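You operate a simulated robot arm through the tools that you are given. There is no shell and no other tool. Be economical: measure what you need, move in short steps, check, and stop when the job is done.

You are at the controls of a simulated two-armed robot. One attempt, no reset.

JOB
Pick up the wrap roll with one hand, pass it to the other hand and put it on the top of the cream cabinet. Set down upright: wrap roll.

The check looks at the end state, three seconds after you hand in, the way a careful person would. Anything else that was tipped, shoved, dropped, spilled or broken makes it a failure.

ROBOT AND FRAMES
Two 7-joint arms with two-finger parallel grippers on one trunk, on a base that drives. Base frame: it is fixed to the floor where the robot stands at the start and does not move with it; the origin is under the middle of the robot, x ahead of it, y to its left, z up; the surface under the hand at the start is at about z = 86. Units: cm, degrees, N and s.
The left shoulder is at the start at [7, 13.4, 115.1], the right one opposite. With the tool pointing down near the work surface each hand reaches from about 18 to 66 cm from the robot's upright axis, wherever it stands, measured 20 degrees to its own side. Places, roughly: top of the cream cabinet [270, 70, 160]; wrap roll (7x7x15 cm) [50, 20, 90]. Payload 1.57 kg a hand.
The tool frame of a hand sits at the grasp point between the pads (the TCP): z along the fingers, y along the line on which they close. The tips reach 3 cm beyond it. The gripper opens to 8 cm. The fingers are 1.7 cm wide and 1.2 cm thick; the gripper's body (4 by 8.2 cm) begins 8 cm behind the TCP.
Orientation is that of the tool frame in the base frame, as [roll, pitch, yaw] about the fixed x, y, z axes, in that order (R = Rz(yaw) Ry(pitch) Rx(roll)). With the fingers straight down and closing along the base's y, the tool's x points along the base's -x, its y along +y and its z along -z.

CONTROLS
- The arms move only by the tool jog_arm. It takes "left_steps", "right_steps" or both (then of equal length, played together; a hand with none holds still); each is a list that holds one entry, the list of rows, each a list of 7 numbers: the turn, a rotation vector about the tool's x, y, z in degrees, then the shift along the tool's x, y, z in cm, then the opening, from 0 (shut) to 1 (fully open). In form: [[[ax, ay, az, tx, ty, tz, hand], ...]]. A call has 1 to 10 rows; each row shifts and turns the commanded pose from where the row before left it, along the tool's axes as they then stand. A row lasts 0.2 s, in which the tool goes at most 5 cm and 8.6 degrees; a call with a longer step from one row to the next is refused whole, and so is a gripper value outside its range. A pose out of reach is approached as far as the arm can. The call stops where the force on the tool passes 40 N (or 10 N more than at its start, if that is more) or the arm is blocked; 0.2 s more then pass. Each finger travels about 15.3 cm/s and halts on what it meets, pressing with about 28 N; the grip force reading is that of the motor and also rises with nothing between the fingers. The clock runs only during rows and for 0.2 s after the last one: add rows that do not move to give the fingers time. The reply holds the time, the measured pose of the TCP, the force on the tool along the base axes, the opening and the grip force, in the units named above and with some noise, with the torque about the TCP (base axes, N m) and any sound that the robot's microphone picked up.
- Cameras (640 x 400 px; columns grow to the right, rows downward): "scene" is now at [13.37, 4.93, 138.8]; the picture's right is [0.38, -0.92, 0.00], its down [-0.51, -0.21, -0.84] and it looks along [0.77, 0.32, -0.55] (base axes); focal length 293 px, centre (320, 200). "left" rides on the left gripper at [7.2, 0.7, -12.2] in its tool frame; the picture's right is [-0.09, 1.00, 0.00], its down [-0.84, -0.08, -0.54] and it looks along [-0.54, -0.05, 0.84] (tool axes); focal length 238 px, centre (320, 200). "right" rides on the right gripper at [7.2, -0.7, -12.2] in its tool frame; the picture's right is [0.09, 1.00, 0.00], its down [-0.84, 0.08, -0.54] and it looks along [-0.54, 0.05, 0.84] (tool axes); focal length 238 px, centre (320, 200). There is no depth. A picture from a camera that has moved, and an enlarged one, comes with that camera's place and axes in the base frame and with its lens. The place of the scene camera against the robot may be out by one fixed shift of up to 1.8 cm in any direction.
- grab_frame(camera): a new picture of that camera. The clock stands still meanwhile.
- move_column(by): slides the trunk up (or, below 0, down) by that many cm; the arms and the scene camera ride with it, the base frame stays. It gives what a move gives, with no picture.
- roll_base(legs): drives the robot by 1 to 6 legs, each [ahead, left, turn to the left] in cm, cm and degrees, along the robot's own axes; the way and the turn of a leg run together, so that a leg with both is an arc; at most 150 cm and 180 degrees a leg. The arms and the cameras ride along, it lands a little off, and it stops where it bumps. It gives what a move gives.
- aim_head(pan, tilt): turns the head with the scene camera to pan (to the left, within 86 degrees either way) and tilt (down, from -29 to 69), counted from straight ahead of the robot. It gives what a move gives.
- close_up(camera, box): a new picture of the part [left, top, right, bottom] of that camera's present view, enlarged. The clock stands still meanwhile.
- hand_in(): hands the job in; it is judged then, once.

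Work in short steps. Places have to be worked out from the pictures, the camera data and where the tool is seen: move nearer, look again, correct. Check each grasp and each placing, and mend what went wrong. You have 120 turns and 88 pictures in all, those below and enlarged ones among them. Open the grippers and draw the arms clear of the work before you hand the job in, unless the task says otherwise; then end with one line.

The tools are called as name(argument=value, ...) on one line, values as JSON. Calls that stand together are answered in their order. jog_arm: Moves the arms, as the interface text tells. Its arguments: {"type":"object","properties":{"left_steps":{"type":"array"},"right_steps":{"type":"array"}},"required":[]} The other tools are called the same way: move_column (by) slides the trunk up or down; roll_base (legs) drives the base; aim_head (pan, tilt) turns the head that bears the scene camera; grab_frame (camera) takes a picture; close_up (camera, box) takes an enlarged picture of a part of a camera's view; hand_in () hands the job in.

At the start:

```text
time: 0.0
left_eef_pos: [40.2, 36.07, 117.73]
left_tool_rot: [-180.0, 0.0, 180.0]
left_wrist_force: [0.2, 0.0, -0.3]
left_ft_torque: [0.02, 0.0, -0.04]
left_grip_width: 7.99
left_finger_force: 0.0
right_eef_pos: [38.9, 1.91, 119.1]
right_tool_rot: [180.0, -0.1, 180.0]
right_wrist_force: [0.4, 0.1, -0.3]
right_ft_torque: [-0.02, -0.02, -0.02]
right_grip_width: 8.01
right_finger_force: 0.1
trunk travel left (down, up): [-72.5, 21.5]
robot x, y, heading: [-0.26, -0.2, -0.1]
head pan, tilt: [22.5, 33.3]
```

scene: 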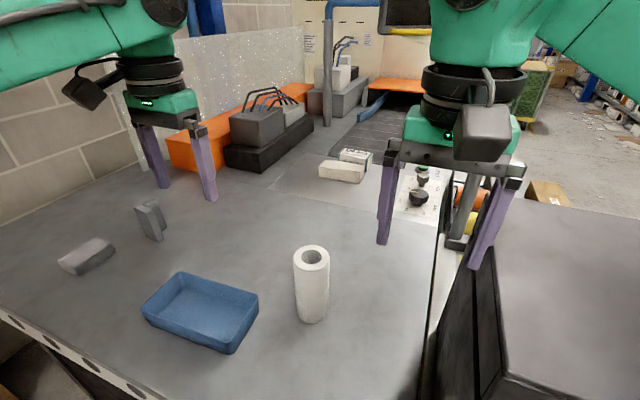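
right: 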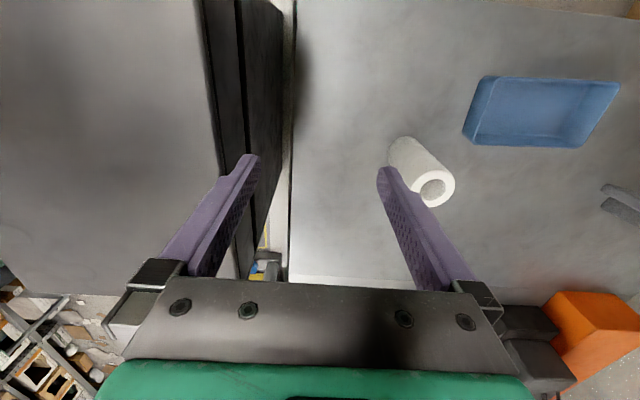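
left: 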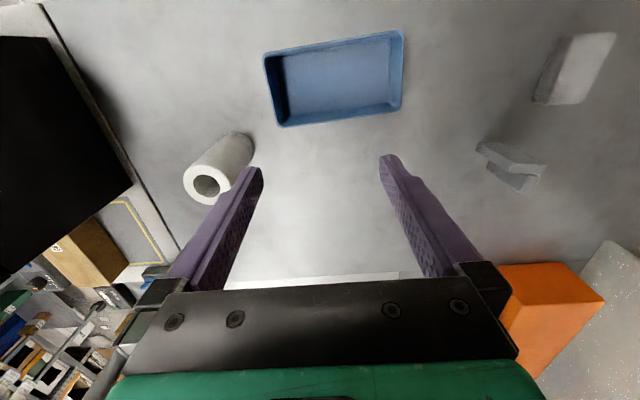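

The roll fits at about (47.5, 19.5), with its top near z=101; both wrist cameras agree and the scene camera is within its allowed shift. I'll bring the left hand over it, still above its top, and move the right hand aside.

jog_arm(left_steps=[[[0, 0, 0, -1.83, -4.1, 1.75, 1], [0, 0, 0, -1.83, -4.1, 1.75, 1], [0, 0, 0, -1.83, -4.1, 1.75, 1], [0, 0, 0, -1.83, -4.1, 1.75, 1], [0, 0, 0, 0, 0, 0, 1]]], right_steps=[[[0, 0, 0, 0, -3, 0, 1], [0, 0, 0, 0, -3, 0, 1], [0, 0, 0, 0, -3, 0, 1], [0, 0, 0, 0, -3, 0, 1], [0, 0, 0, 0, 0, 0, 1]]])

grab_frame(camera="left")

grab_frame(camera="right")

```text
time: 0.6
left_eef_pos: [42.92, 30.69, 114.5]
left_tool_rot: [-179.4, 0.2, -179.6]
left_wrist_force: [-0.9, 0.2, -0.2]
left_ft_torque: [-0.01, -0.01, -0.04]
left_grip_width: 7.96
left_finger_force: 0.1
right_eef_pos: [38.55, -0.88, 119.15]
right_tool_rot: [179.5, 0.3, -178.9]
right_wrist_force: [0.4, 33.0, -0.6]
right_ft_torque: [0.86, -0.03, -0.21]
right_grip_width: 5.12
right_finger_force: 0.1
trunk travel left (down, up): [-72.5, 21.5]
robot x, y, heading: [-0.2, -0.22, -0.1]
head pan, tilt: [22.5, 33.3]
stopped in row 2 (right hand): the force on the tool passed its limit at 44 N (the readings are from after the stop); the commanded pose is now the measured one
```

```text
84 pictures are left
camera left: at [35.84, 31.49, 126.8], right [0.09, 1.0, -0.01], down [0.84, -0.07, 0.54], along [0.54, -0.06, -0.84], focal length 238 px, centre (320, 200)
```

left: 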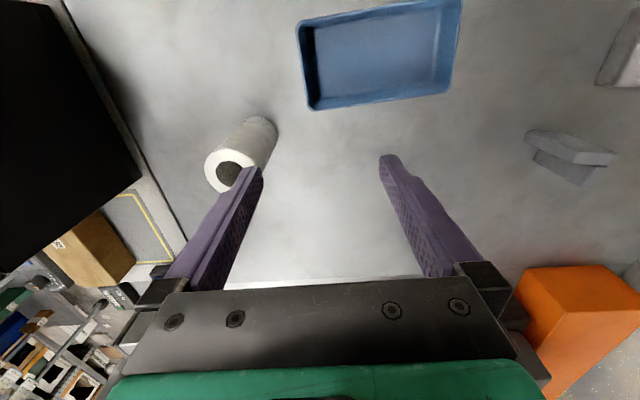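

```text
83 pictures are left
camera right: at [31.52, -1.68, 131.3], right [-0.11, 0.99, 0.01], down [0.83, 0.09, 0.55], along [0.54, 0.07, -0.84], focal length 238 px, centre (320, 200)
```

right: 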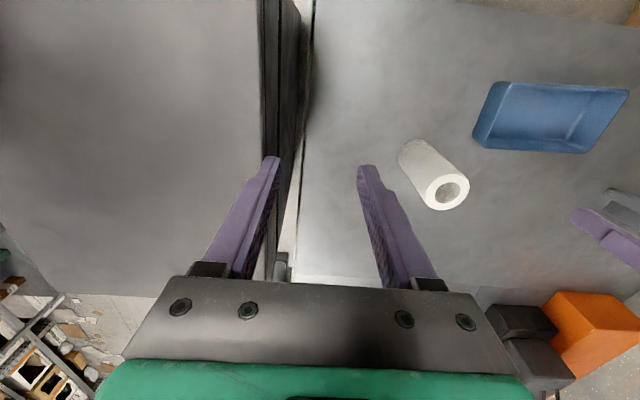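

The right finger touched the tall grey-topped box on the right. I'll back that hand off to the left and then raise it, keeping the left hand still.

jog_arm(right_steps=[[[0, 0, 0, 0, 1.5, 0, 0.65], [0, 0, 0, 0, 1.5, 0, 0.65], [0, 0, 0, 0, 0, -3, 0.65], [0, 0, 0, 0, 0, -4, 0.65], [0, 0, 0, 0, 0, -4, 0.65]]])

grab_frame(camera="scene")

```text
time: 1.8
left_eef_pos: [42.71, 29.89, 114.96]
left_tool_rot: [-179.9, 0.2, -179.9]
left_wrist_force: [-0.3, 0.4, -0.3]
left_ft_torque: [-0.06, -0.05, 0.01]
left_grip_width: 7.98
left_finger_force: 0.1
right_eef_pos: [38.32, 1.0, 130.35]
right_tool_rot: [179.4, 0.5, -179.2]
right_wrist_force: [0.1, -0.6, 0.5]
right_ft_torque: [0.0, -0.01, 0.0]
right_grip_width: 5.19
right_finger_force: 0.0
trunk travel left (down, up): [-72.5, 21.5]
robot x, y, heading: [0.04, 0.05, 0.2]
head pan, tilt: [22.5, 33.3]
```

```text
82 pictures are left
camera scene: at [13.0, 5.36, 138.82], right [0.39, -0.92, 0.0], down [-0.5, -0.21, -0.84], along [0.77, 0.32, -0.55], focal length 293 px, centre (320, 200)
```

scene: 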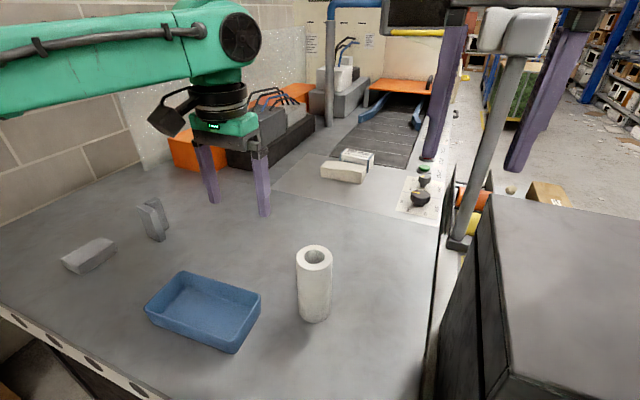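

The right hand is clear at z=130. Next I move the left hand over the roll at about (47.3, 19.3), with the tips at z≈106, above its top.

jog_arm(left_steps=[[[0, 0, 0, -1.53, -3.5, 1.0, 1], [0, 0, 0, -1.53, -3.5, 1.0, 1], [0, 0, 0, -1.53, -3.5, 2, 1], [0, 0, 0, 0, 0, 1.5, 1], [0, 0, 0, 0, 0, 0, 1]]])

grab_frame(camera="left")

grab_frame(camera="scene")

```text
time: 3.0
left_eef_pos: [47.6, 18.96, 109.29]
left_tool_rot: [179.9, 0.0, -179.7]
left_wrist_force: [0.6, 0.8, 0.0]
left_ft_torque: [-0.01, -0.01, -0.01]
left_grip_width: 7.99
left_finger_force: 0.2
right_eef_pos: [38.6, 0.5, 130.15]
right_tool_rot: [179.3, 0.3, -179.5]
right_wrist_force: [0.3, 0.5, -0.2]
right_ft_torque: [0.0, 0.03, 0.02]
right_grip_width: 5.21
right_finger_force: 0.0
trunk travel left (down, up): [-72.5, 21.5]
robot x, y, heading: [-0.05, -0.19, -0.0]
head pan, tilt: [22.5, 33.3]
```

```text
81 pictures are left
camera left: at [40.47, 19.57, 121.64], right [0.09, 1.0, 0.0], down [0.84, -0.08, 0.54], along [0.54, -0.05, -0.84], focal length 238 px, centre (320, 200)
```

left: 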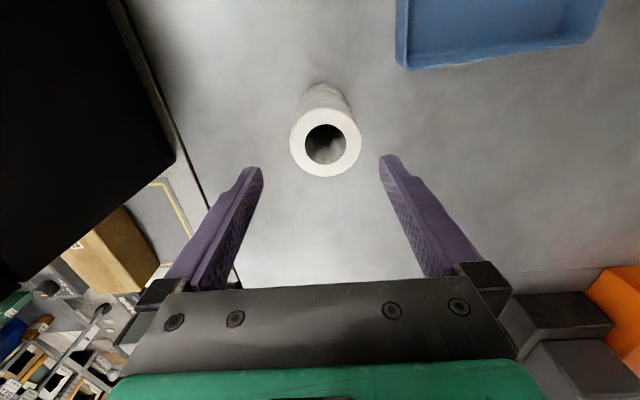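

```text
80 pictures are left
camera scene: at [13.28, 5.05, 138.81], right [0.38, -0.92, 0.0], down [-0.51, -0.21, -0.84], along [0.77, 0.32, -0.55], focal length 293 px, centre (320, 200)
```

scene: 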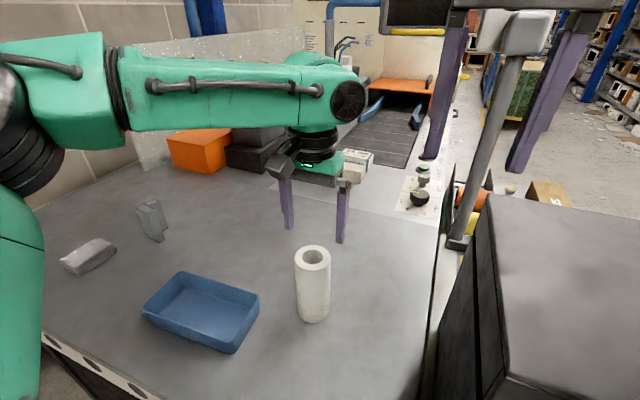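

The roll's top sits at about (47.6, 19.3), close to the tool centre. I'll correct y by 0.35 and lower until the tips straddle its top edge, then check.

jog_arm(left_steps=[[[0, 0, 0, 0, 0.35, 1.5, 1], [0, 0, 0, 0, 0, 2.0, 1], [0, 0, 0, 0, 0, 1.2, 1], [0, 0, 0, 0, 0, 0, 1]]])

grab_frame(camera="left")

close_up(camera="scene", box=[240, 140, 400, 340])

```text
time: 4.0
left_eef_pos: [47.59, 19.24, 104.69]
left_tool_rot: [179.9, -0.1, -179.8]
left_wrist_force: [0.5, -0.3, -0.2]
left_ft_torque: [0.0, 0.0, 0.0]
left_grip_width: 7.99
left_finger_force: 0.0
right_eef_pos: [38.71, 0.46, 130.25]
right_tool_rot: [179.3, 0.2, -179.4]
right_wrist_force: [-0.5, 0.5, 0.5]
right_ft_torque: [-0.03, -0.01, 0.02]
right_grip_width: 5.15
right_finger_force: 0.0
trunk travel left (down, up): [-72.5, 21.5]
robot x, y, heading: [0.07, -0.42, 0.1]
head pan, tilt: [22.5, 33.3]
```

```text
79 pictures are left
camera left: at [40.49, 19.96, 116.85], right [0.09, 1.0, 0.0], down [0.84, -0.08, 0.54], along [0.54, -0.05, -0.84], focal length 238 px, centre (320, 200)
```

left: 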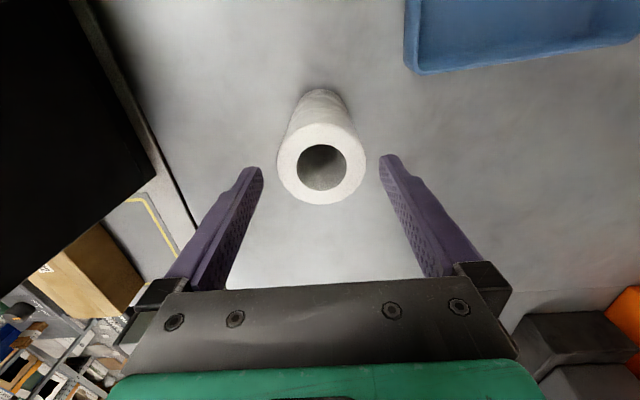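

```text
2.00 times, centred on (320, 240) of scene
camera zoom: at [13.35, 5.02, 138.81], right [0.38, -0.92, 0.0], down [-0.51, -0.21, -0.84], along [0.77, 0.32, -0.55], focal length 586 px, centre (320, 120)
```

zoom: 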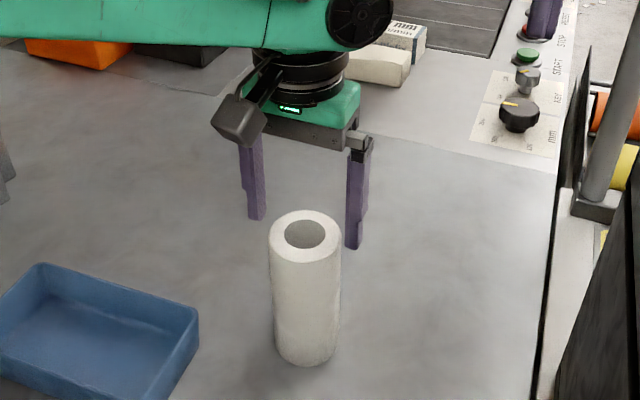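

The roll is centred between the fingers to within 0.2 cm. I'll go down to z≈98.6 so the pads overlap its top 5 cm, then close.

jog_arm(left_steps=[[[0, 0, 0, 0, 0.12, 1.5, 1], [0, 0, 0, 0, 0, 2.0, 1], [0, 0, 0, 0, 0, 2.0, 1], [0, 0, 0, 0, 0, 0.6, 1], [0, 0, 0, 0, 0, 0, 1], [0, 0, 0, 0, 0, 0, 0.85], [0, 0, 0, 0, 0, 0, 0.7], [0, 0, 0, 0, 0, 0, 0.5], [0, 0, 0, 0, 0, 0, 0.5]]])

grab_frame(camera="left")

```text
time: 6.0
left_eef_pos: [47.61, 19.5, 98.5]
left_tool_rot: [180.0, 0.0, -179.9]
left_wrist_force: [-0.3, -0.4, -0.2]
left_ft_torque: [-0.06, 0.01, -0.03]
left_grip_width: 6.65
left_finger_force: 27.9
right_eef_pos: [38.72, 0.4, 130.18]
right_tool_rot: [179.3, 0.0, -179.5]
right_wrist_force: [-0.1, 0.9, -0.3]
right_ft_torque: [0.01, -0.02, 0.01]
right_grip_width: 5.19
right_finger_force: 0.1
trunk travel left (down, up): [-72.5, 21.5]
robot x, y, heading: [0.11, 0.15, -0.3]
head pan, tilt: [22.5, 33.3]
```

```text
77 pictures are left
camera left: at [40.47, 20.08, 110.75], right [0.09, 1.0, 0.0], down [0.84, -0.08, 0.54], along [0.54, -0.05, -0.84], focal length 238 px, centre (320, 200)
```

left: 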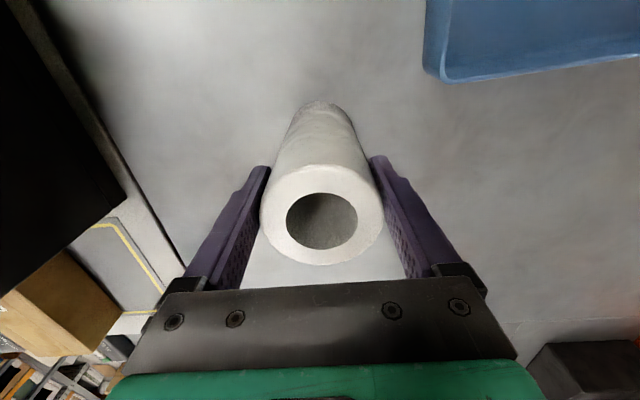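

The roll is gripped at a width of 6.65. I'll raise the trunk 20 cm to lift it clear and bring both hands above the tall box.

move_column(by=20)

grab_frame(camera="scene")

```text
time: 8.2
left_eef_pos: [47.51, 19.48, 118.56]
left_tool_rot: [-179.9, 0.0, -179.9]
left_wrist_force: [0.2, 0.3, -2.6]
left_ft_torque: [0.0, -0.01, -0.02]
left_grip_width: 6.58
left_finger_force: 27.8
right_eef_pos: [38.8, 0.5, 150.14]
right_tool_rot: [179.2, 0.2, -179.4]
right_wrist_force: [-0.3, -0.2, 0.6]
right_ft_torque: [0.0, -0.02, 0.02]
right_grip_width: 5.2
right_finger_force: 0.1
trunk travel left (down, up): [-92.5, 1.5]
robot x, y, heading: [-0.2, 0.29, 0.2]
head pan, tilt: [22.5, 33.3]
```

```text
76 pictures are left
camera scene: at [13.44, 5.04, 158.79], right [0.38, -0.92, 0.0], down [-0.51, -0.21, -0.84], along [0.77, 0.32, -0.55], focal length 293 px, centre (320, 200)
```

scene: 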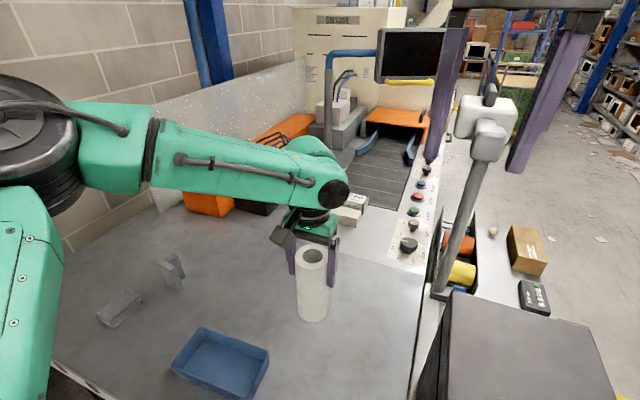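

The roll is lifted and held, and the cream cabinet is visible at the back with its top near camera height. I'll raise the roll further to the handover spot and move the right hand aside.

jog_arm(left_steps=[[[0, 0, 0, 0, 0, -4, 0.5], [0, 0, 0, 0, 0, -4, 0.5], [0, 0, 0, 0.5, -1.5, -4, 0.5], [0, 0, 0, 0.5, -2, -4, 0.5], [0, 0, 0, 0.5, -2, -3, 0.5], [0, 0, 0, 0.5, -2, 0, 0.5], [0, 0, 0, 0, 0, 0, 0.5]]], right_steps=[[[0, 0, 0, 0, -3, 0, 0.7], [0, 0, 0, 0.5, -4, 0, 0.8], [0, 0, 0, 1, -4, 0, 0.9], [0, 0, 0, 1, -4, 0, 1], [0, 0, 0, 1, -3, 0, 1], [0, 0, 0, 1, -2, 0, 1], [0, 0, 0, 0, 0, 0, 1]]])

grab_frame(camera="scene")

```text
time: 9.8
left_eef_pos: [45.46, 12.14, 137.51]
left_tool_rot: [-180.0, -0.1, -179.8]
left_wrist_force: [0.0, -1.0, -3.6]
left_ft_torque: [0.0, 0.02, 0.0]
left_grip_width: 6.56
left_finger_force: 27.7
right_eef_pos: [34.91, -19.36, 149.39]
right_tool_rot: [179.3, 0.1, -179.3]
right_wrist_force: [-0.3, -0.2, -0.3]
right_ft_torque: [-0.01, -0.02, -0.01]
right_grip_width: 8.02
right_finger_force: 0.0
right hand out of reach, approached as far as the arm can: row 6
trunk travel left (down, up): [-92.5, 1.5]
robot x, y, heading: [0.17, 0.29, -0.1]
head pan, tilt: [22.5, 33.3]
```

```text
75 pictures are left
camera scene: at [13.45, 5.07, 158.79], right [0.38, -0.92, 0.0], down [-0.51, -0.21, -0.83], along [0.77, 0.32, -0.55], focal length 293 px, centre (320, 200)
```

scene: 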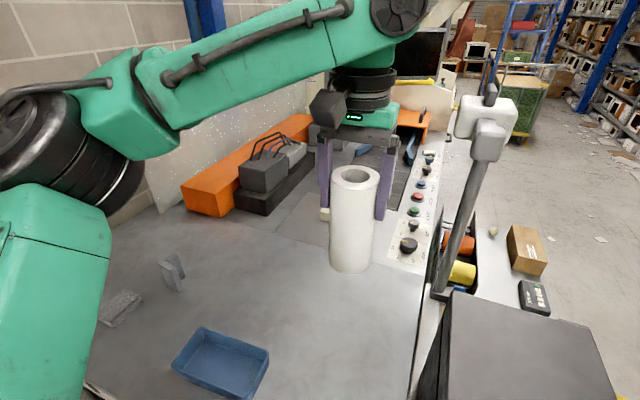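

The roll is lifted to z 125–140. I'll take the handover a little further ahead, moving the left forward 6 cm, and yaw the right hand by about 33° as the start of a tilted side grasp low on the roll.

jog_arm(left_steps=[[[0, 0, 0, -1.5, 0, 0, 0.5], [0, 0, 0, -1.5, 0, 0, 0.5], [0, 0, 0, -1.5, 0, 0, 0.5], [0, 0, 0, -1.5, 0, 0, 0.5], [0, 0, 0, 0, 0, 0, 0.5], [0, 0, 0, 0, 0, 0, 0.5], [0, 0, 0, 0, 0, 0, 0.5]]], right_steps=[[[0, 0, 0, -2.5, 2, 1, 1], [0, 0, 0, -2.5, 2, 1, 1], [0, 0, -8.25, 0, 0, 0, 1], [0, 0, -8.25, 0, 0, 0, 1], [0, 0, -8.25, 0, 0, 0, 1], [0, 0, -8.25, 0, 0, 0, 1], [0, 0, 0, 0, 0, 0, 1]]])

```text
time: 11.3
left_eef_pos: [48.63, 15.2, 136.83]
left_tool_rot: [180.0, 0.1, -179.9]
left_wrist_force: [-0.6, -0.3, -2.9]
left_ft_torque: [0.0, 0.02, -0.01]
left_grip_width: 6.52
left_finger_force: 27.6
left hand out of reach, approached as far as the arm can: row 1, 2, 3, 4
right_eef_pos: [37.48, -13.32, 144.73]
right_tool_rot: [179.5, 0.7, -146.5]
right_wrist_force: [0.2, -0.9, 0.5]
right_ft_torque: [0.0, -0.02, 0.02]
right_grip_width: 8.01
right_finger_force: 0.0
right hand out of reach, approached as far as the arm can: row 5, 6
trunk travel left (down, up): [-92.5, 1.5]
robot x, y, heading: [0.03, 0.19, -0.2]
head pan, tilt: [22.5, 33.3]
```

The left arm is at its top-down height limit, so I'll lower it to z≈131 and shift to (50, 12). The right hand pitches up toward 30° below horizontal at the same time.

jog_arm(left_steps=[[[0, 0, 0, 0, 0, 2, 0.5], [0, 0, 0, 0, 0, 2, 0.5], [0, 0, 0, 0, -1, 2, 0.5], [0, 0, 0, -0.7, -1, 0, 0.5], [0, 0, 0, -0.7, -1, 0, 0.5], [0, 0, 0, 0, 0, 0, 0.5], [0, 0, 0, 0, 0, 0, 0.5], [0, 0, 0, 0, 0, 0, 0.5]]], right_steps=[[[0, -8.5, 0, 0, 0, 0, 1], [0, -8.5, 0, 0, 0, 0, 1], [0, -8.5, 0, 0, 0, 0, 1], [0, -8.5, 0, 0, 0, 0, 1], [0, -8.5, 0, 0, 0, 0, 1], [0, -8.5, 0, 0, 0, 0, 1], [0, -8.5, 0, 0, 0, 0, 1], [0, 0, 0, 0, 0, 0, 1]]])

grab_frame(camera="scene")

grab_frame(camera="right")

```text
time: 13.2
left_eef_pos: [49.48, 12.55, 130.6]
left_tool_rot: [-179.9, 0.0, -179.8]
left_wrist_force: [0.0, 0.0, -2.4]
left_ft_torque: [0.03, 0.08, -0.03]
left_grip_width: 6.53
left_finger_force: 27.7
left hand out of reach, approached as far as the arm can: row 5
right_eef_pos: [37.61, -13.31, 144.8]
right_tool_rot: [179.1, 60.1, -147.4]
right_wrist_force: [-0.4, -0.4, 0.4]
right_ft_torque: [0.01, 0.0, 0.03]
right_grip_width: 7.98
right_finger_force: 0.1
trunk travel left (down, up): [-92.5, 1.5]
robot x, y, heading: [-0.11, -0.03, -0.0]
head pan, tilt: [22.5, 33.3]
```

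```text
74 pictures are left
camera scene: at [13.47, 5.04, 158.79], right [0.38, -0.92, 0.0], down [-0.51, -0.21, -0.83], along [0.77, 0.32, -0.55], focal length 293 px, centre (320, 200)
```

scene: 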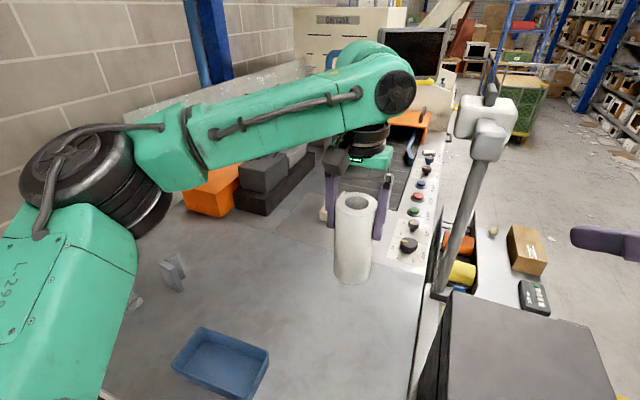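

```text
73 pictures are left
camera right: at [26.24, -21.58, 144.64], right [-0.59, 0.81, -0.07], down [-0.08, 0.03, 1.0], along [0.8, 0.59, 0.05], focal length 238 px, centre (320, 200)
```

right: 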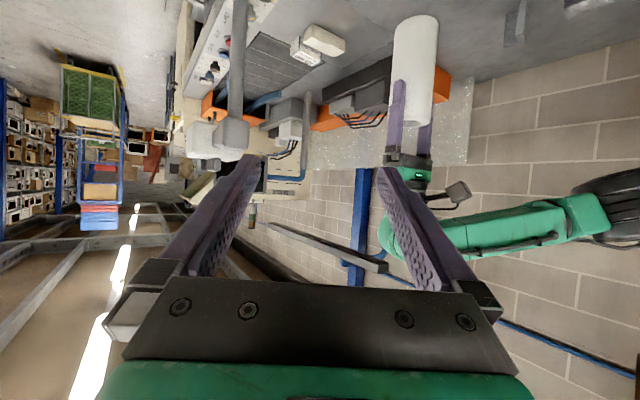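

The right hand now points ahead-left and 30° down, with its camera underneath. The roll axis is at (49.4, 12.5) and its bottom at z≈118. I'll bring the right hand to a pre-grasp point 10 cm back along its fingers.

jog_arm(right_steps=[[[0, 0, 0, 1.01, 2.19, 3.09, 1], [0, 0, 0, 1.01, 2.19, 3.09, 1], [0, 0, 0, 1.01, 2.19, 3.09, 1], [0, 0, 0, 1.01, 2.19, 3.09, 1], [0, 0, 0, 1.01, 2.19, 3.09, 1], [0, 0, 0, 1.01, 2.19, 3.09, 1], [0, 0, 0, 1.01, 2.19, 3.09, 1], [0, 0, 0, 0, 0, 0, 1]]])

grab_frame(camera="right")

grab_frame(camera="scene")

```text
time: 14.9
left_eef_pos: [49.41, 12.52, 130.59]
left_tool_rot: [180.0, 0.2, -179.8]
left_wrist_force: [0.1, -0.4, -3.4]
left_ft_torque: [0.01, 0.03, 0.0]
left_grip_width: 6.51
left_finger_force: 27.5
right_eef_pos: [41.62, 7.83, 128.02]
right_tool_rot: [178.9, 59.9, -147.5]
right_wrist_force: [-0.3, 0.5, -0.5]
right_ft_torque: [0.01, 0.0, 0.05]
right_grip_width: 8.0
right_finger_force: 0.1
trunk travel left (down, up): [-92.5, 1.5]
robot x, y, heading: [-0.45, 0.39, 0.1]
head pan, tilt: [22.5, 33.3]
```

```text
72 pictures are left
camera right: at [30.33, -0.36, 127.89], right [-0.59, 0.81, -0.07], down [-0.08, 0.03, 1.0], along [0.8, 0.59, 0.05], focal length 238 px, centre (320, 200)
```

right: 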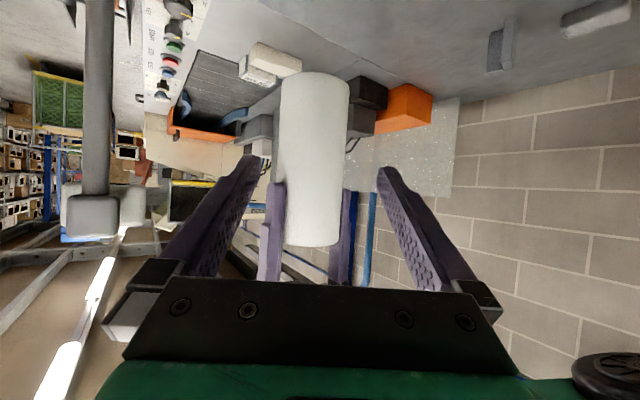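

```text
71 pictures are left
camera scene: at [13.41, 4.99, 158.8], right [0.38, -0.92, 0.0], down [-0.51, -0.21, -0.84], along [0.77, 0.32, -0.55], focal length 293 px, centre (320, 200)
```

scene: 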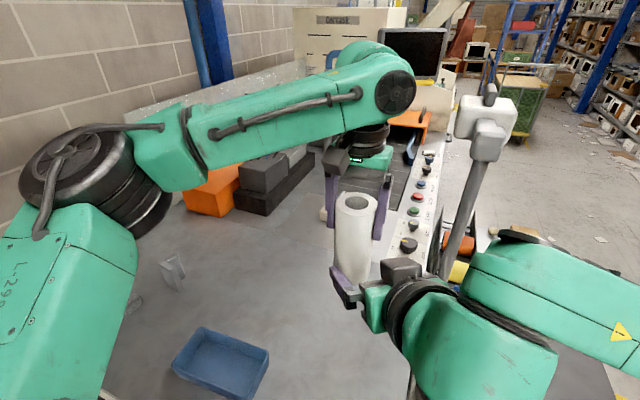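

The roll is centred between the right fingers to 0.25 cm. I'll advance 10.4 cm along the fingers with that small correction.

jog_arm(right_steps=[[[0, 0, 0, 0, -0.25, 2, 1], [0, 0, 0, 0, 0, 2, 1], [0, 0, 0, 0, 0, 2, 1], [0, 0, 0, 0, 0, 2, 1], [0, 0, 0, 0, 0, 2, 1], [0, 0, 0, 0, 0, 0.4, 1], [0, 0, 0, 0, 0, 0, 1]]])

grab_frame(camera="right")

close_up(camera="scene", box=[260, 120, 500, 400])

```text
time: 16.6
left_eef_pos: [49.44, 12.54, 130.59]
left_tool_rot: [-180.0, 0.1, -179.9]
left_wrist_force: [1.2, -0.1, -3.6]
left_ft_torque: [0.0, 0.01, 0.01]
left_grip_width: 6.55
left_finger_force: 28.2
right_eef_pos: [49.4, 12.71, 122.77]
right_tool_rot: [179.0, 60.1, -147.5]
right_wrist_force: [-0.2, -0.7, -0.6]
right_ft_torque: [0.0, 0.0, 0.04]
right_grip_width: 7.98
right_finger_force: 0.1
trunk travel left (down, up): [-92.5, 1.5]
robot x, y, heading: [-0.24, -0.27, 0.3]
head pan, tilt: [22.5, 33.3]
```

```text
70 pictures are left
camera right: at [38.01, 4.44, 122.66], right [-0.59, 0.81, -0.07], down [-0.08, 0.03, 1.0], along [0.8, 0.59, 0.05], focal length 238 px, centre (320, 200)
```

right: 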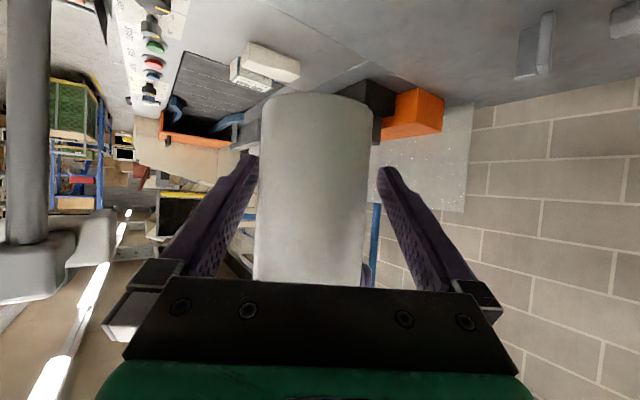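

```text
1.43 times, centred on (380, 260) of scene
camera zoom: at [13.39, 4.99, 158.8], right [0.38, -0.92, 0.0], down [-0.51, -0.21, -0.84], along [0.77, 0.32, -0.55], focal length 419 px, centre (234, 114)
```

zoom: 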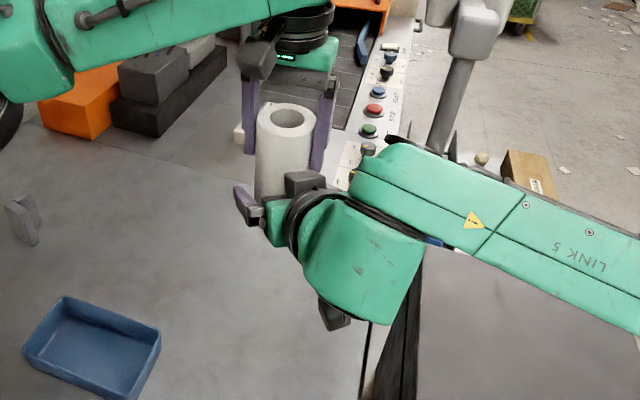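

The roll sits between the right fingers with a small offset. I'll nudge 0.15 cm and close the right hand while the left holds.

jog_arm(right_steps=[[[0, 0, 0, 0, -0.15, 0, 1], [0, 0, 0, 0, 0, 0, 0.9], [0, 0, 0, 0, 0, 0, 0.8], [0, 0, 0, 0, 0, 0, 0.7], [0, 0, 0, 0, 0, 0, 0.5], [0, 0, 0, 0, 0, 0, 0.5]]])

grab_frame(camera="right")

```text
time: 17.9
left_eef_pos: [49.36, 12.8, 130.51]
left_tool_rot: [179.9, -0.1, -179.8]
left_wrist_force: [-8.2, 12.1, 0.4]
left_ft_torque: [0.98, 0.55, 0.29]
left_grip_width: 6.55
left_finger_force: 27.6
right_eef_pos: [49.6, 12.54, 122.73]
right_tool_rot: [179.0, 60.0, -147.5]
right_wrist_force: [7.3, -10.5, -0.5]
right_ft_torque: [-0.1, 0.07, -0.24]
right_grip_width: 6.85
right_finger_force: 28.0
trunk travel left (down, up): [-92.5, 1.5]
robot x, y, heading: [0.06, 0.01, 0.2]
head pan, tilt: [22.5, 33.3]
```

```text
68 pictures are left
camera right: at [38.13, 4.29, 122.65], right [-0.59, 0.81, -0.07], down [-0.08, 0.03, 1.0], along [0.81, 0.59, 0.05], focal length 238 px, centre (320, 200)
```

right: 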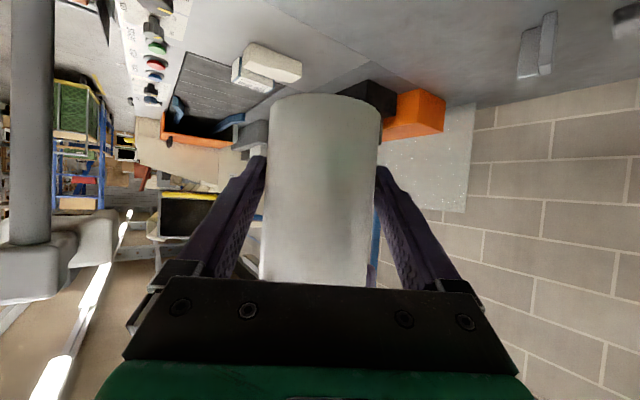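

The right hand has gripped, with about 13 N of sideways strain between the hands. I'll relax it by shifting the right hand 0.3 cm before releasing the left.

jog_arm(right_steps=[[[0, 0, 0, 0, -0.3, 0, 0.5], [0, 0, 0, 0, 0, 0, 0.5]]])

```text
time: 18.6
left_eef_pos: [49.46, 12.65, 130.66]
left_tool_rot: [180.0, 0.0, -179.9]
left_wrist_force: [-1.2, 5.0, 0.2]
left_ft_torque: [1.2, 0.33, 0.23]
left_grip_width: 6.52
left_finger_force: 28.2
right_eef_pos: [49.5, 12.34, 122.76]
right_tool_rot: [179.0, 60.0, -147.2]
right_wrist_force: [1.8, -5.0, 0.6]
right_ft_torque: [-0.76, -0.22, -0.21]
right_grip_width: 6.82
right_finger_force: 28.2
trunk travel left (down, up): [-92.5, 1.5]
robot x, y, heading: [-0.16, -0.08, 0.2]
head pan, tilt: [22.5, 33.3]
```

The strain is down to 5 N. Now I open the left hand and draw it straight up 8 cm.

jog_arm(left_steps=[[[0, 0, 0, 0, 0, 0, 0.85], [0, 0, 0, 0, 0, 0, 1], [0, 0, 0, 0, 0, 0, 1], [0, 0, 0, 0, 0, -1.5, 1], [0, 0, 0, 0, 0, -3, 1], [0, 0, 0, 0.5, 0, -3, 1], [0, 0, 0, 0, 0, 0, 1]]])

grab_frame(camera="scene")

grab_frame(camera="right")

```text
time: 20.1
left_eef_pos: [48.79, 13.13, 133.04]
left_tool_rot: [180.0, 0.0, -179.7]
left_wrist_force: [0.1, 0.2, -0.6]
left_ft_torque: [0.0, 0.02, -0.01]
left_grip_width: 7.99
left_finger_force: 0.1
left hand out of reach, approached as far as the arm can: row 4, 5, 6
right_eef_pos: [49.66, 12.38, 122.64]
right_tool_rot: [178.9, 60.0, -147.4]
right_wrist_force: [0.3, -0.3, 1.3]
right_ft_torque: [0.0, 0.04, -0.02]
right_grip_width: 6.81
right_finger_force: 27.3
trunk travel left (down, up): [-92.5, 1.5]
robot x, y, heading: [0.03, 0.13, 0.1]
head pan, tilt: [22.5, 33.3]
```

```text
67 pictures are left
camera scene: at [13.46, 5.03, 158.79], right [0.38, -0.92, 0.0], down [-0.51, -0.21, -0.84], along [0.77, 0.32, -0.55], focal length 293 px, centre (320, 200)
```

scene: 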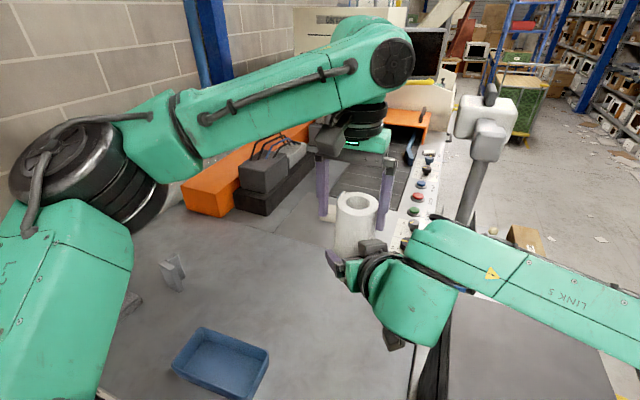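

```text
66 pictures are left
camera right: at [38.26, 4.06, 122.66], right [-0.59, 0.81, -0.07], down [-0.08, 0.03, 1.0], along [0.8, 0.59, 0.05], focal length 238 px, centre (320, 200)
```

right: 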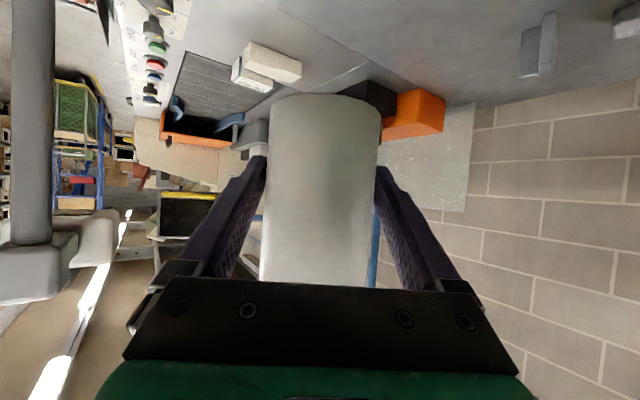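

The right hand holds the roll steady. The left is at its height limit with its tips still beside the roll's top, so I'll lower the right hand 6 cm to slide the roll out from between them.

jog_arm(right_steps=[[[0, 0, 0, 1.73, 0, 1.0, 0.5], [0, 0, 0, 1.73, 0, 1.0, 0.5], [0, 0, 0, 1.73, 0, 1.0, 0.5], [0, 0, 0, 0, 0, 0, 0.5]]])

```text
time: 21.1
left_eef_pos: [48.77, 13.03, 133.15]
left_tool_rot: [180.0, 0.1, -179.8]
left_wrist_force: [-0.5, 0.4, 0.1]
left_ft_torque: [0.03, 0.02, 0.01]
left_grip_width: 7.97
left_finger_force: 0.1
right_eef_pos: [49.53, 12.32, 116.82]
right_tool_rot: [179.0, 60.0, -147.4]
right_wrist_force: [0.1, 0.6, -0.8]
right_ft_torque: [-0.02, 0.02, -0.01]
right_grip_width: 6.83
right_finger_force: 28.0
trunk travel left (down, up): [-92.5, 1.5]
robot x, y, heading: [-0.03, -0.33, -0.0]
head pan, tilt: [22.5, 33.3]
```

The tips are clear of the roll's top now. I'll take the left hand away to the left and back.

jog_arm(left_steps=[[[0, 0, 0, 0, 3, 0, 1], [0, 0, 0, 1, 4, 0, 1], [0, 0, 0, 2, 4, 0, 1], [0, 0, 0, 3, 3.5, 0, 1], [0, 0, 0, 4, 2, 0, 1], [0, 0, 0, 4, 0, 0, 1], [0, 0, 0, 0, 0, 0, 1]]])

grab_frame(camera="scene")

grab_frame(camera="left")

```text
time: 22.8
left_eef_pos: [34.63, 29.64, 132.97]
left_tool_rot: [179.9, -0.1, 180.0]
left_wrist_force: [0.7, 0.0, 0.4]
left_ft_torque: [0.01, 0.0, -0.02]
left_grip_width: 7.99
left_finger_force: 0.1
right_eef_pos: [49.64, 12.39, 116.82]
right_tool_rot: [178.9, 60.0, -147.3]
right_wrist_force: [0.6, 0.4, 0.7]
right_ft_torque: [0.0, 0.01, 0.03]
right_grip_width: 6.82
right_finger_force: 27.6
trunk travel left (down, up): [-92.5, 1.5]
robot x, y, heading: [-0.02, -0.12, -0.2]
head pan, tilt: [22.5, 33.3]
```

```text
65 pictures are left
camera scene: at [13.51, 4.98, 158.79], right [0.38, -0.92, 0.0], down [-0.51, -0.21, -0.83], along [0.77, 0.32, -0.55], focal length 293 px, centre (320, 200)
```

scene: 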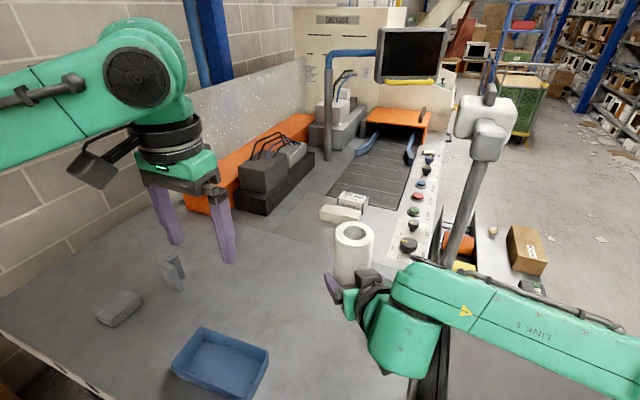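

```text
64 pictures are left
camera left: at [27.51, 30.27, 145.31], right [0.09, 1.0, 0.0], down [0.84, -0.08, 0.54], along [0.54, -0.05, -0.84], focal length 238 px, centre (320, 200)
```

left: 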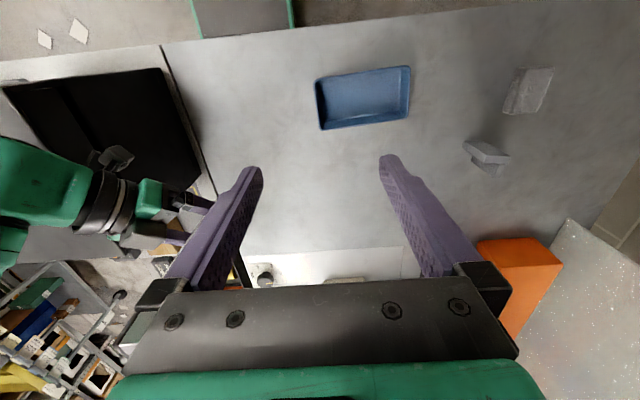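

The right hand holds the roll alone. Before driving I'll test whether the right arm can reach the placing height, z≈166 with the same tilt, by raising it in free space.

jog_arm(right_steps=[[[0, 0, 0, -3.5, -0.7, -3.2, 0.5], [0, 0, 0, -3.5, -0.7, -3.2, 0.5], [0, 0, 0, -3.5, -0.7, -3.2, 0.5], [0, 0, 0, -3.5, -0.7, -3.2, 0.5], [0, 0, 0, -3.5, -0.7, -3.2, 0.5], [0, 0, 0, -3.5, -0.7, -3.2, 0.5], [0, 0, 0, -3.5, -0.7, -3.2, 0.5], [0, 0, 0, -3.5, -0.7, -3.2, 0.5], [0, 0, 0, -3.5, -0.7, -3.2, 0.5], [0, 0, 0, -3.5, -0.7, -3.2, 0.5]]])

aim_head(pan=10, tilt=10)

grab_frame(camera="scene")

```text
time: 24.9
left_eef_pos: [34.46, 29.65, 133.19]
left_tool_rot: [-180.0, 0.1, -179.9]
left_wrist_force: [0.3, 0.3, -0.5]
left_ft_torque: [0.01, -0.02, 0.0]
left_grip_width: 8.01
left_finger_force: 0.0
right_eef_pos: [45.01, 0.73, 163.25]
right_tool_rot: [179.0, 59.9, -147.3]
right_wrist_force: [-0.9, -0.7, -2.8]
right_ft_torque: [-0.01, 0.02, 0.02]
right_grip_width: 6.82
right_finger_force: 28.1
trunk travel left (down, up): [-92.5, 1.5]
robot x, y, heading: [0.15, -0.36, -0.2]
head pan, tilt: [22.5, 33.3]
```

```text
time: 25.8
left_eef_pos: [34.5, 29.67, 133.11]
left_tool_rot: [180.0, 0.0, -179.9]
left_wrist_force: [0.3, 0.4, -0.3]
left_ft_torque: [-0.01, 0.02, 0.0]
left_grip_width: 8.01
left_finger_force: 0.1
right_eef_pos: [45.05, 0.59, 163.09]
right_tool_rot: [179.0, 60.0, -147.5]
right_wrist_force: [0.5, -0.3, -2.2]
right_ft_torque: [-0.02, 0.02, -0.01]
right_grip_width: 6.81
right_finger_force: 28.4
trunk travel left (down, up): [-92.5, 1.5]
robot x, y, heading: [-0.08, 0.08, 0.3]
head pan, tilt: [10.0, 10.0]
```

```text
63 pictures are left
camera scene: at [14.35, 3.24, 162.55], right [0.18, -0.98, 0.0], down [-0.17, -0.03, -0.98], along [0.97, 0.17, -0.17], focal length 293 px, centre (320, 200)
```

scene: 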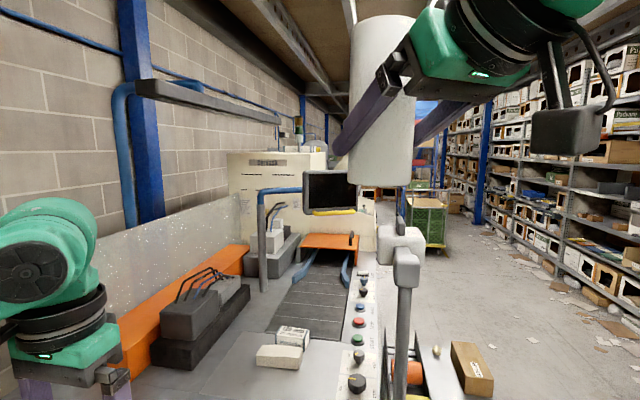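

The arm reaches the placing height comfortably. The cabinet spans y≈35–110 at x≈220–320, so I need to get around the tall box to its right side. I'll look right and further down to plan the drive.

aim_head(pan=-45, tilt=35)

grab_frame(camera="scene")

aim_head(pan=-86, tilt=40)

grab_frame(camera="scene")

```text
time: 27.1
left_eef_pos: [34.52, 29.73, 133.15]
left_tool_rot: [-180.0, 0.1, -179.8]
left_wrist_force: [-0.2, 0.0, 0.0]
left_ft_torque: [-0.01, 0.01, -0.02]
left_grip_width: 8.0
left_finger_force: 0.0
right_eef_pos: [45.09, 0.66, 163.16]
right_tool_rot: [179.0, 60.0, -147.4]
right_wrist_force: [-0.3, 1.0, -3.0]
right_ft_torque: [0.0, 0.02, 0.0]
right_grip_width: 6.85
right_finger_force: 28.0
trunk travel left (down, up): [-92.5, 1.5]
robot x, y, heading: [-0.19, 0.2, -0.1]
head pan, tilt: [-45.0, 35.0]
```

```text
62 pictures are left
camera scene: at [11.45, -4.61, 158.55], right [-0.7, -0.71, 0.0], down [-0.41, 0.4, -0.82], along [0.58, -0.58, -0.57], focal length 293 px, centre (320, 200)
```

scene: 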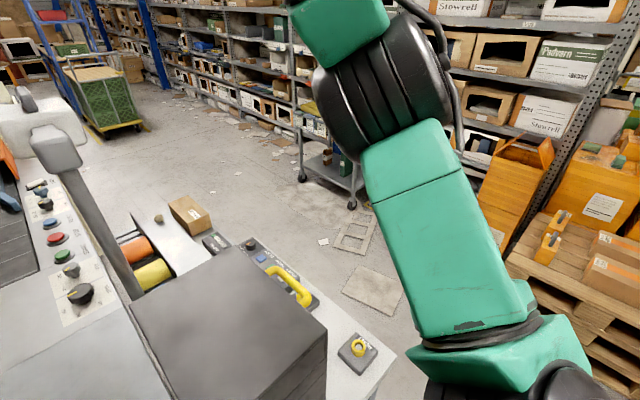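

```text
time: 28.1
left_eef_pos: [34.7, 29.67, 133.13]
left_tool_rot: [180.0, -0.1, -179.9]
left_wrist_force: [0.0, -0.4, -0.3]
left_ft_torque: [0.01, -0.01, 0.02]
left_grip_width: 7.97
left_finger_force: 0.1
right_eef_pos: [45.08, 0.61, 163.08]
right_tool_rot: [178.9, 60.0, -147.3]
right_wrist_force: [0.5, -0.8, -3.5]
right_ft_torque: [-0.04, 0.03, -0.01]
right_grip_width: 6.81
right_finger_force: 27.7
trunk travel left (down, up): [-92.5, 1.5]
robot x, y, heading: [-0.24, 0.08, -0.0]
head pan, tilt: [-85.9, 40.0]
```

```text
61 pictures are left
camera scene: at [5.84, -6.88, 157.79], right [-1.0, -0.07, 0.0], down [-0.05, 0.64, -0.77], along [0.06, -0.76, -0.64], focal length 293 px, centre (320, 200)
```

scene: 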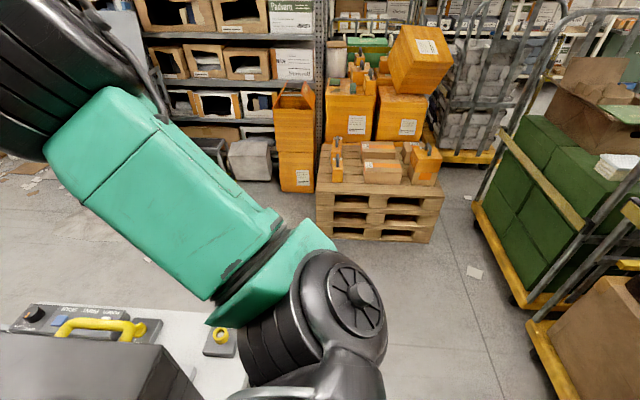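

The bench's right edge is at about y=-43, with open floor beyond. The nearest clutter there is a flat plate near (73, -118) and a pallet past y=-150. I'll back off 30 cm so the arms clear the bench, then check before sidestepping.

roll_base(legs=[[-30, 0, 0]])

grab_frame(camera="scene")

aim_head(pan=-40, tilt=40)

grab_frame(camera="scene")

```text
time: 30.2
left_eef_pos: [4.46, 29.72, 133.0]
left_tool_rot: [180.0, -0.2, -179.7]
left_wrist_force: [0.4, -0.4, 0.3]
left_ft_torque: [-0.04, 0.02, 0.02]
left_grip_width: 7.99
left_finger_force: 0.0
right_eef_pos: [15.28, 0.71, 162.87]
right_tool_rot: [178.8, 59.7, -147.4]
right_wrist_force: [-0.5, -0.1, -3.1]
right_ft_torque: [-0.03, 0.03, 0.01]
right_grip_width: 6.81
right_finger_force: 28.2
trunk travel left (down, up): [-92.5, 1.5]
robot x, y, heading: [-30.57, 0.02, 0.6]
head pan, tilt: [-85.9, 40.0]
```

```text
60 pictures are left
camera scene: at [-24.09, -6.97, 157.77], right [-1.0, -0.08, 0.0], down [-0.05, 0.64, -0.77], along [0.06, -0.76, -0.64], focal length 293 px, centre (320, 200)
```

scene: 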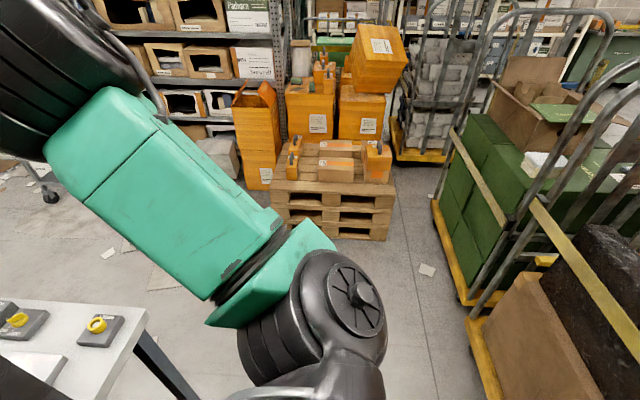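

```text
time: 31.3
left_eef_pos: [4.11, 29.68, 133.08]
left_tool_rot: [-179.9, 0.0, -179.6]
left_wrist_force: [-0.9, -0.4, 0.2]
left_ft_torque: [-0.01, 0.0, -0.01]
left_grip_width: 8.0
left_finger_force: 0.0
right_eef_pos: [14.78, 0.71, 163.13]
right_tool_rot: [179.0, 60.0, -147.3]
right_wrist_force: [1.0, 0.6, -1.4]
right_ft_torque: [-0.02, 0.04, 0.0]
right_grip_width: 6.81
right_finger_force: 27.7
trunk travel left (down, up): [-92.5, 1.5]
robot x, y, heading: [-30.24, -0.03, 0.2]
head pan, tilt: [-40.0, 40.0]
```

```text
59 pictures are left
camera scene: at [-18.64, -3.94, 157.79], right [-0.64, -0.77, 0.0], down [-0.49, 0.41, -0.77], along [0.59, -0.49, -0.64], focal length 293 px, centre (320, 200)
```

scene: 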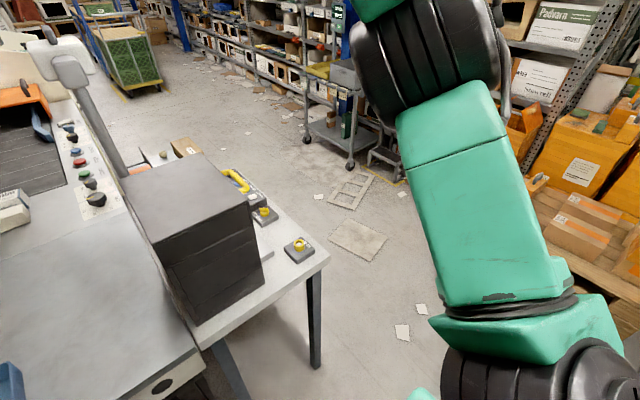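

The floor to the right is clear: side table corner at (25, -43), trolley near (150–215, -178), flat debris near (76, -118). I'll sidestep right 82 cm and look ahead.

roll_base(legs=[[0, -82, 0]])

aim_head(pan=5, tilt=30)

grab_frame(camera="scene")

```text
time: 35.7
left_eef_pos: [4.71, -51.93, 133.03]
left_tool_rot: [179.9, 0.1, -179.4]
left_wrist_force: [-0.6, 0.2, 0.8]
left_ft_torque: [0.02, 0.0, -0.03]
left_grip_width: 8.01
left_finger_force: 0.1
right_eef_pos: [15.44, -80.84, 163.12]
right_tool_rot: [179.1, 59.9, -146.9]
right_wrist_force: [0.7, 0.2, -2.9]
right_ft_torque: [-0.01, -0.02, -0.05]
right_grip_width: 6.8
right_finger_force: 27.8
trunk travel left (down, up): [-92.5, 1.5]
robot x, y, heading: [-29.95, -81.91, 0.7]
head pan, tilt: [-40.0, 40.0]
```

```text
time: 36.8
left_eef_pos: [4.59, -52.13, 133.06]
left_tool_rot: [-180.0, 0.0, -179.4]
left_wrist_force: [0.7, -1.1, 0.1]
left_ft_torque: [0.0, 0.02, 0.01]
left_grip_width: 8.01
left_finger_force: 0.0
right_eef_pos: [15.46, -80.97, 163.15]
right_tool_rot: [178.8, 59.9, -147.1]
right_wrist_force: [-0.4, 0.3, -3.5]
right_ft_torque: [0.01, 0.02, 0.0]
right_grip_width: 6.78
right_finger_force: 27.7
trunk travel left (down, up): [-92.5, 1.5]
robot x, y, heading: [-29.97, -81.9, 0.4]
head pan, tilt: [5.0, 30.0]
```

```text
58 pictures are left
camera scene: at [-15.55, -79.55, 159.32], right [0.1, -1.0, 0.0], down [-0.5, -0.05, -0.87], along [0.86, 0.08, -0.5], focal length 293 px, centre (320, 200)
```

scene: 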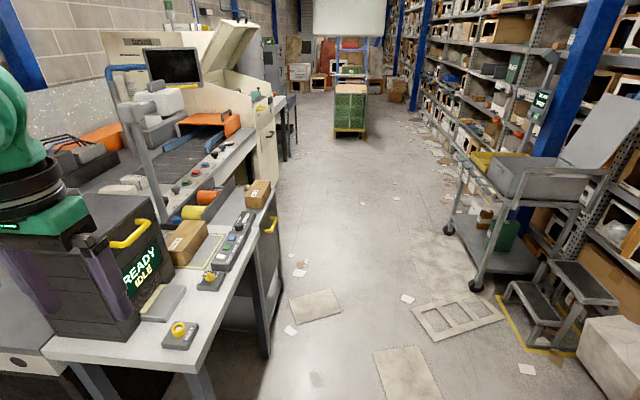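

The aisle ahead is clear. The cream cabinet is ahead-left, with a slanted panel on its right side; I'll zoom in on it.

close_up(camera="scene", box=[80, 0, 320, 200])

```text
2.00 times, centred on (200, 100) of scene
camera zoom: at [-15.55, -79.55, 159.32], right [0.1, -1.0, 0.0], down [-0.5, -0.05, -0.87], along [0.86, 0.08, -0.5], focal length 586 px, centre (560, 400)
```

zoom: 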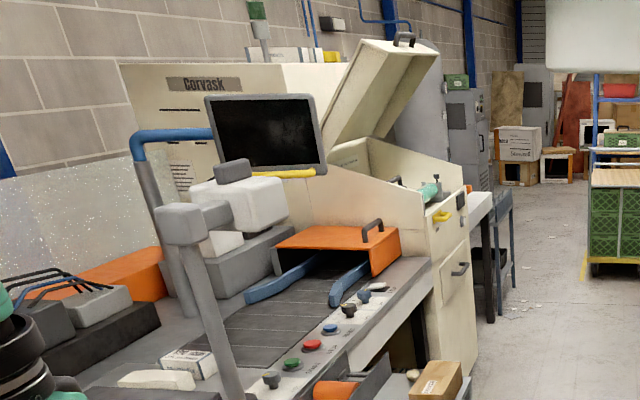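

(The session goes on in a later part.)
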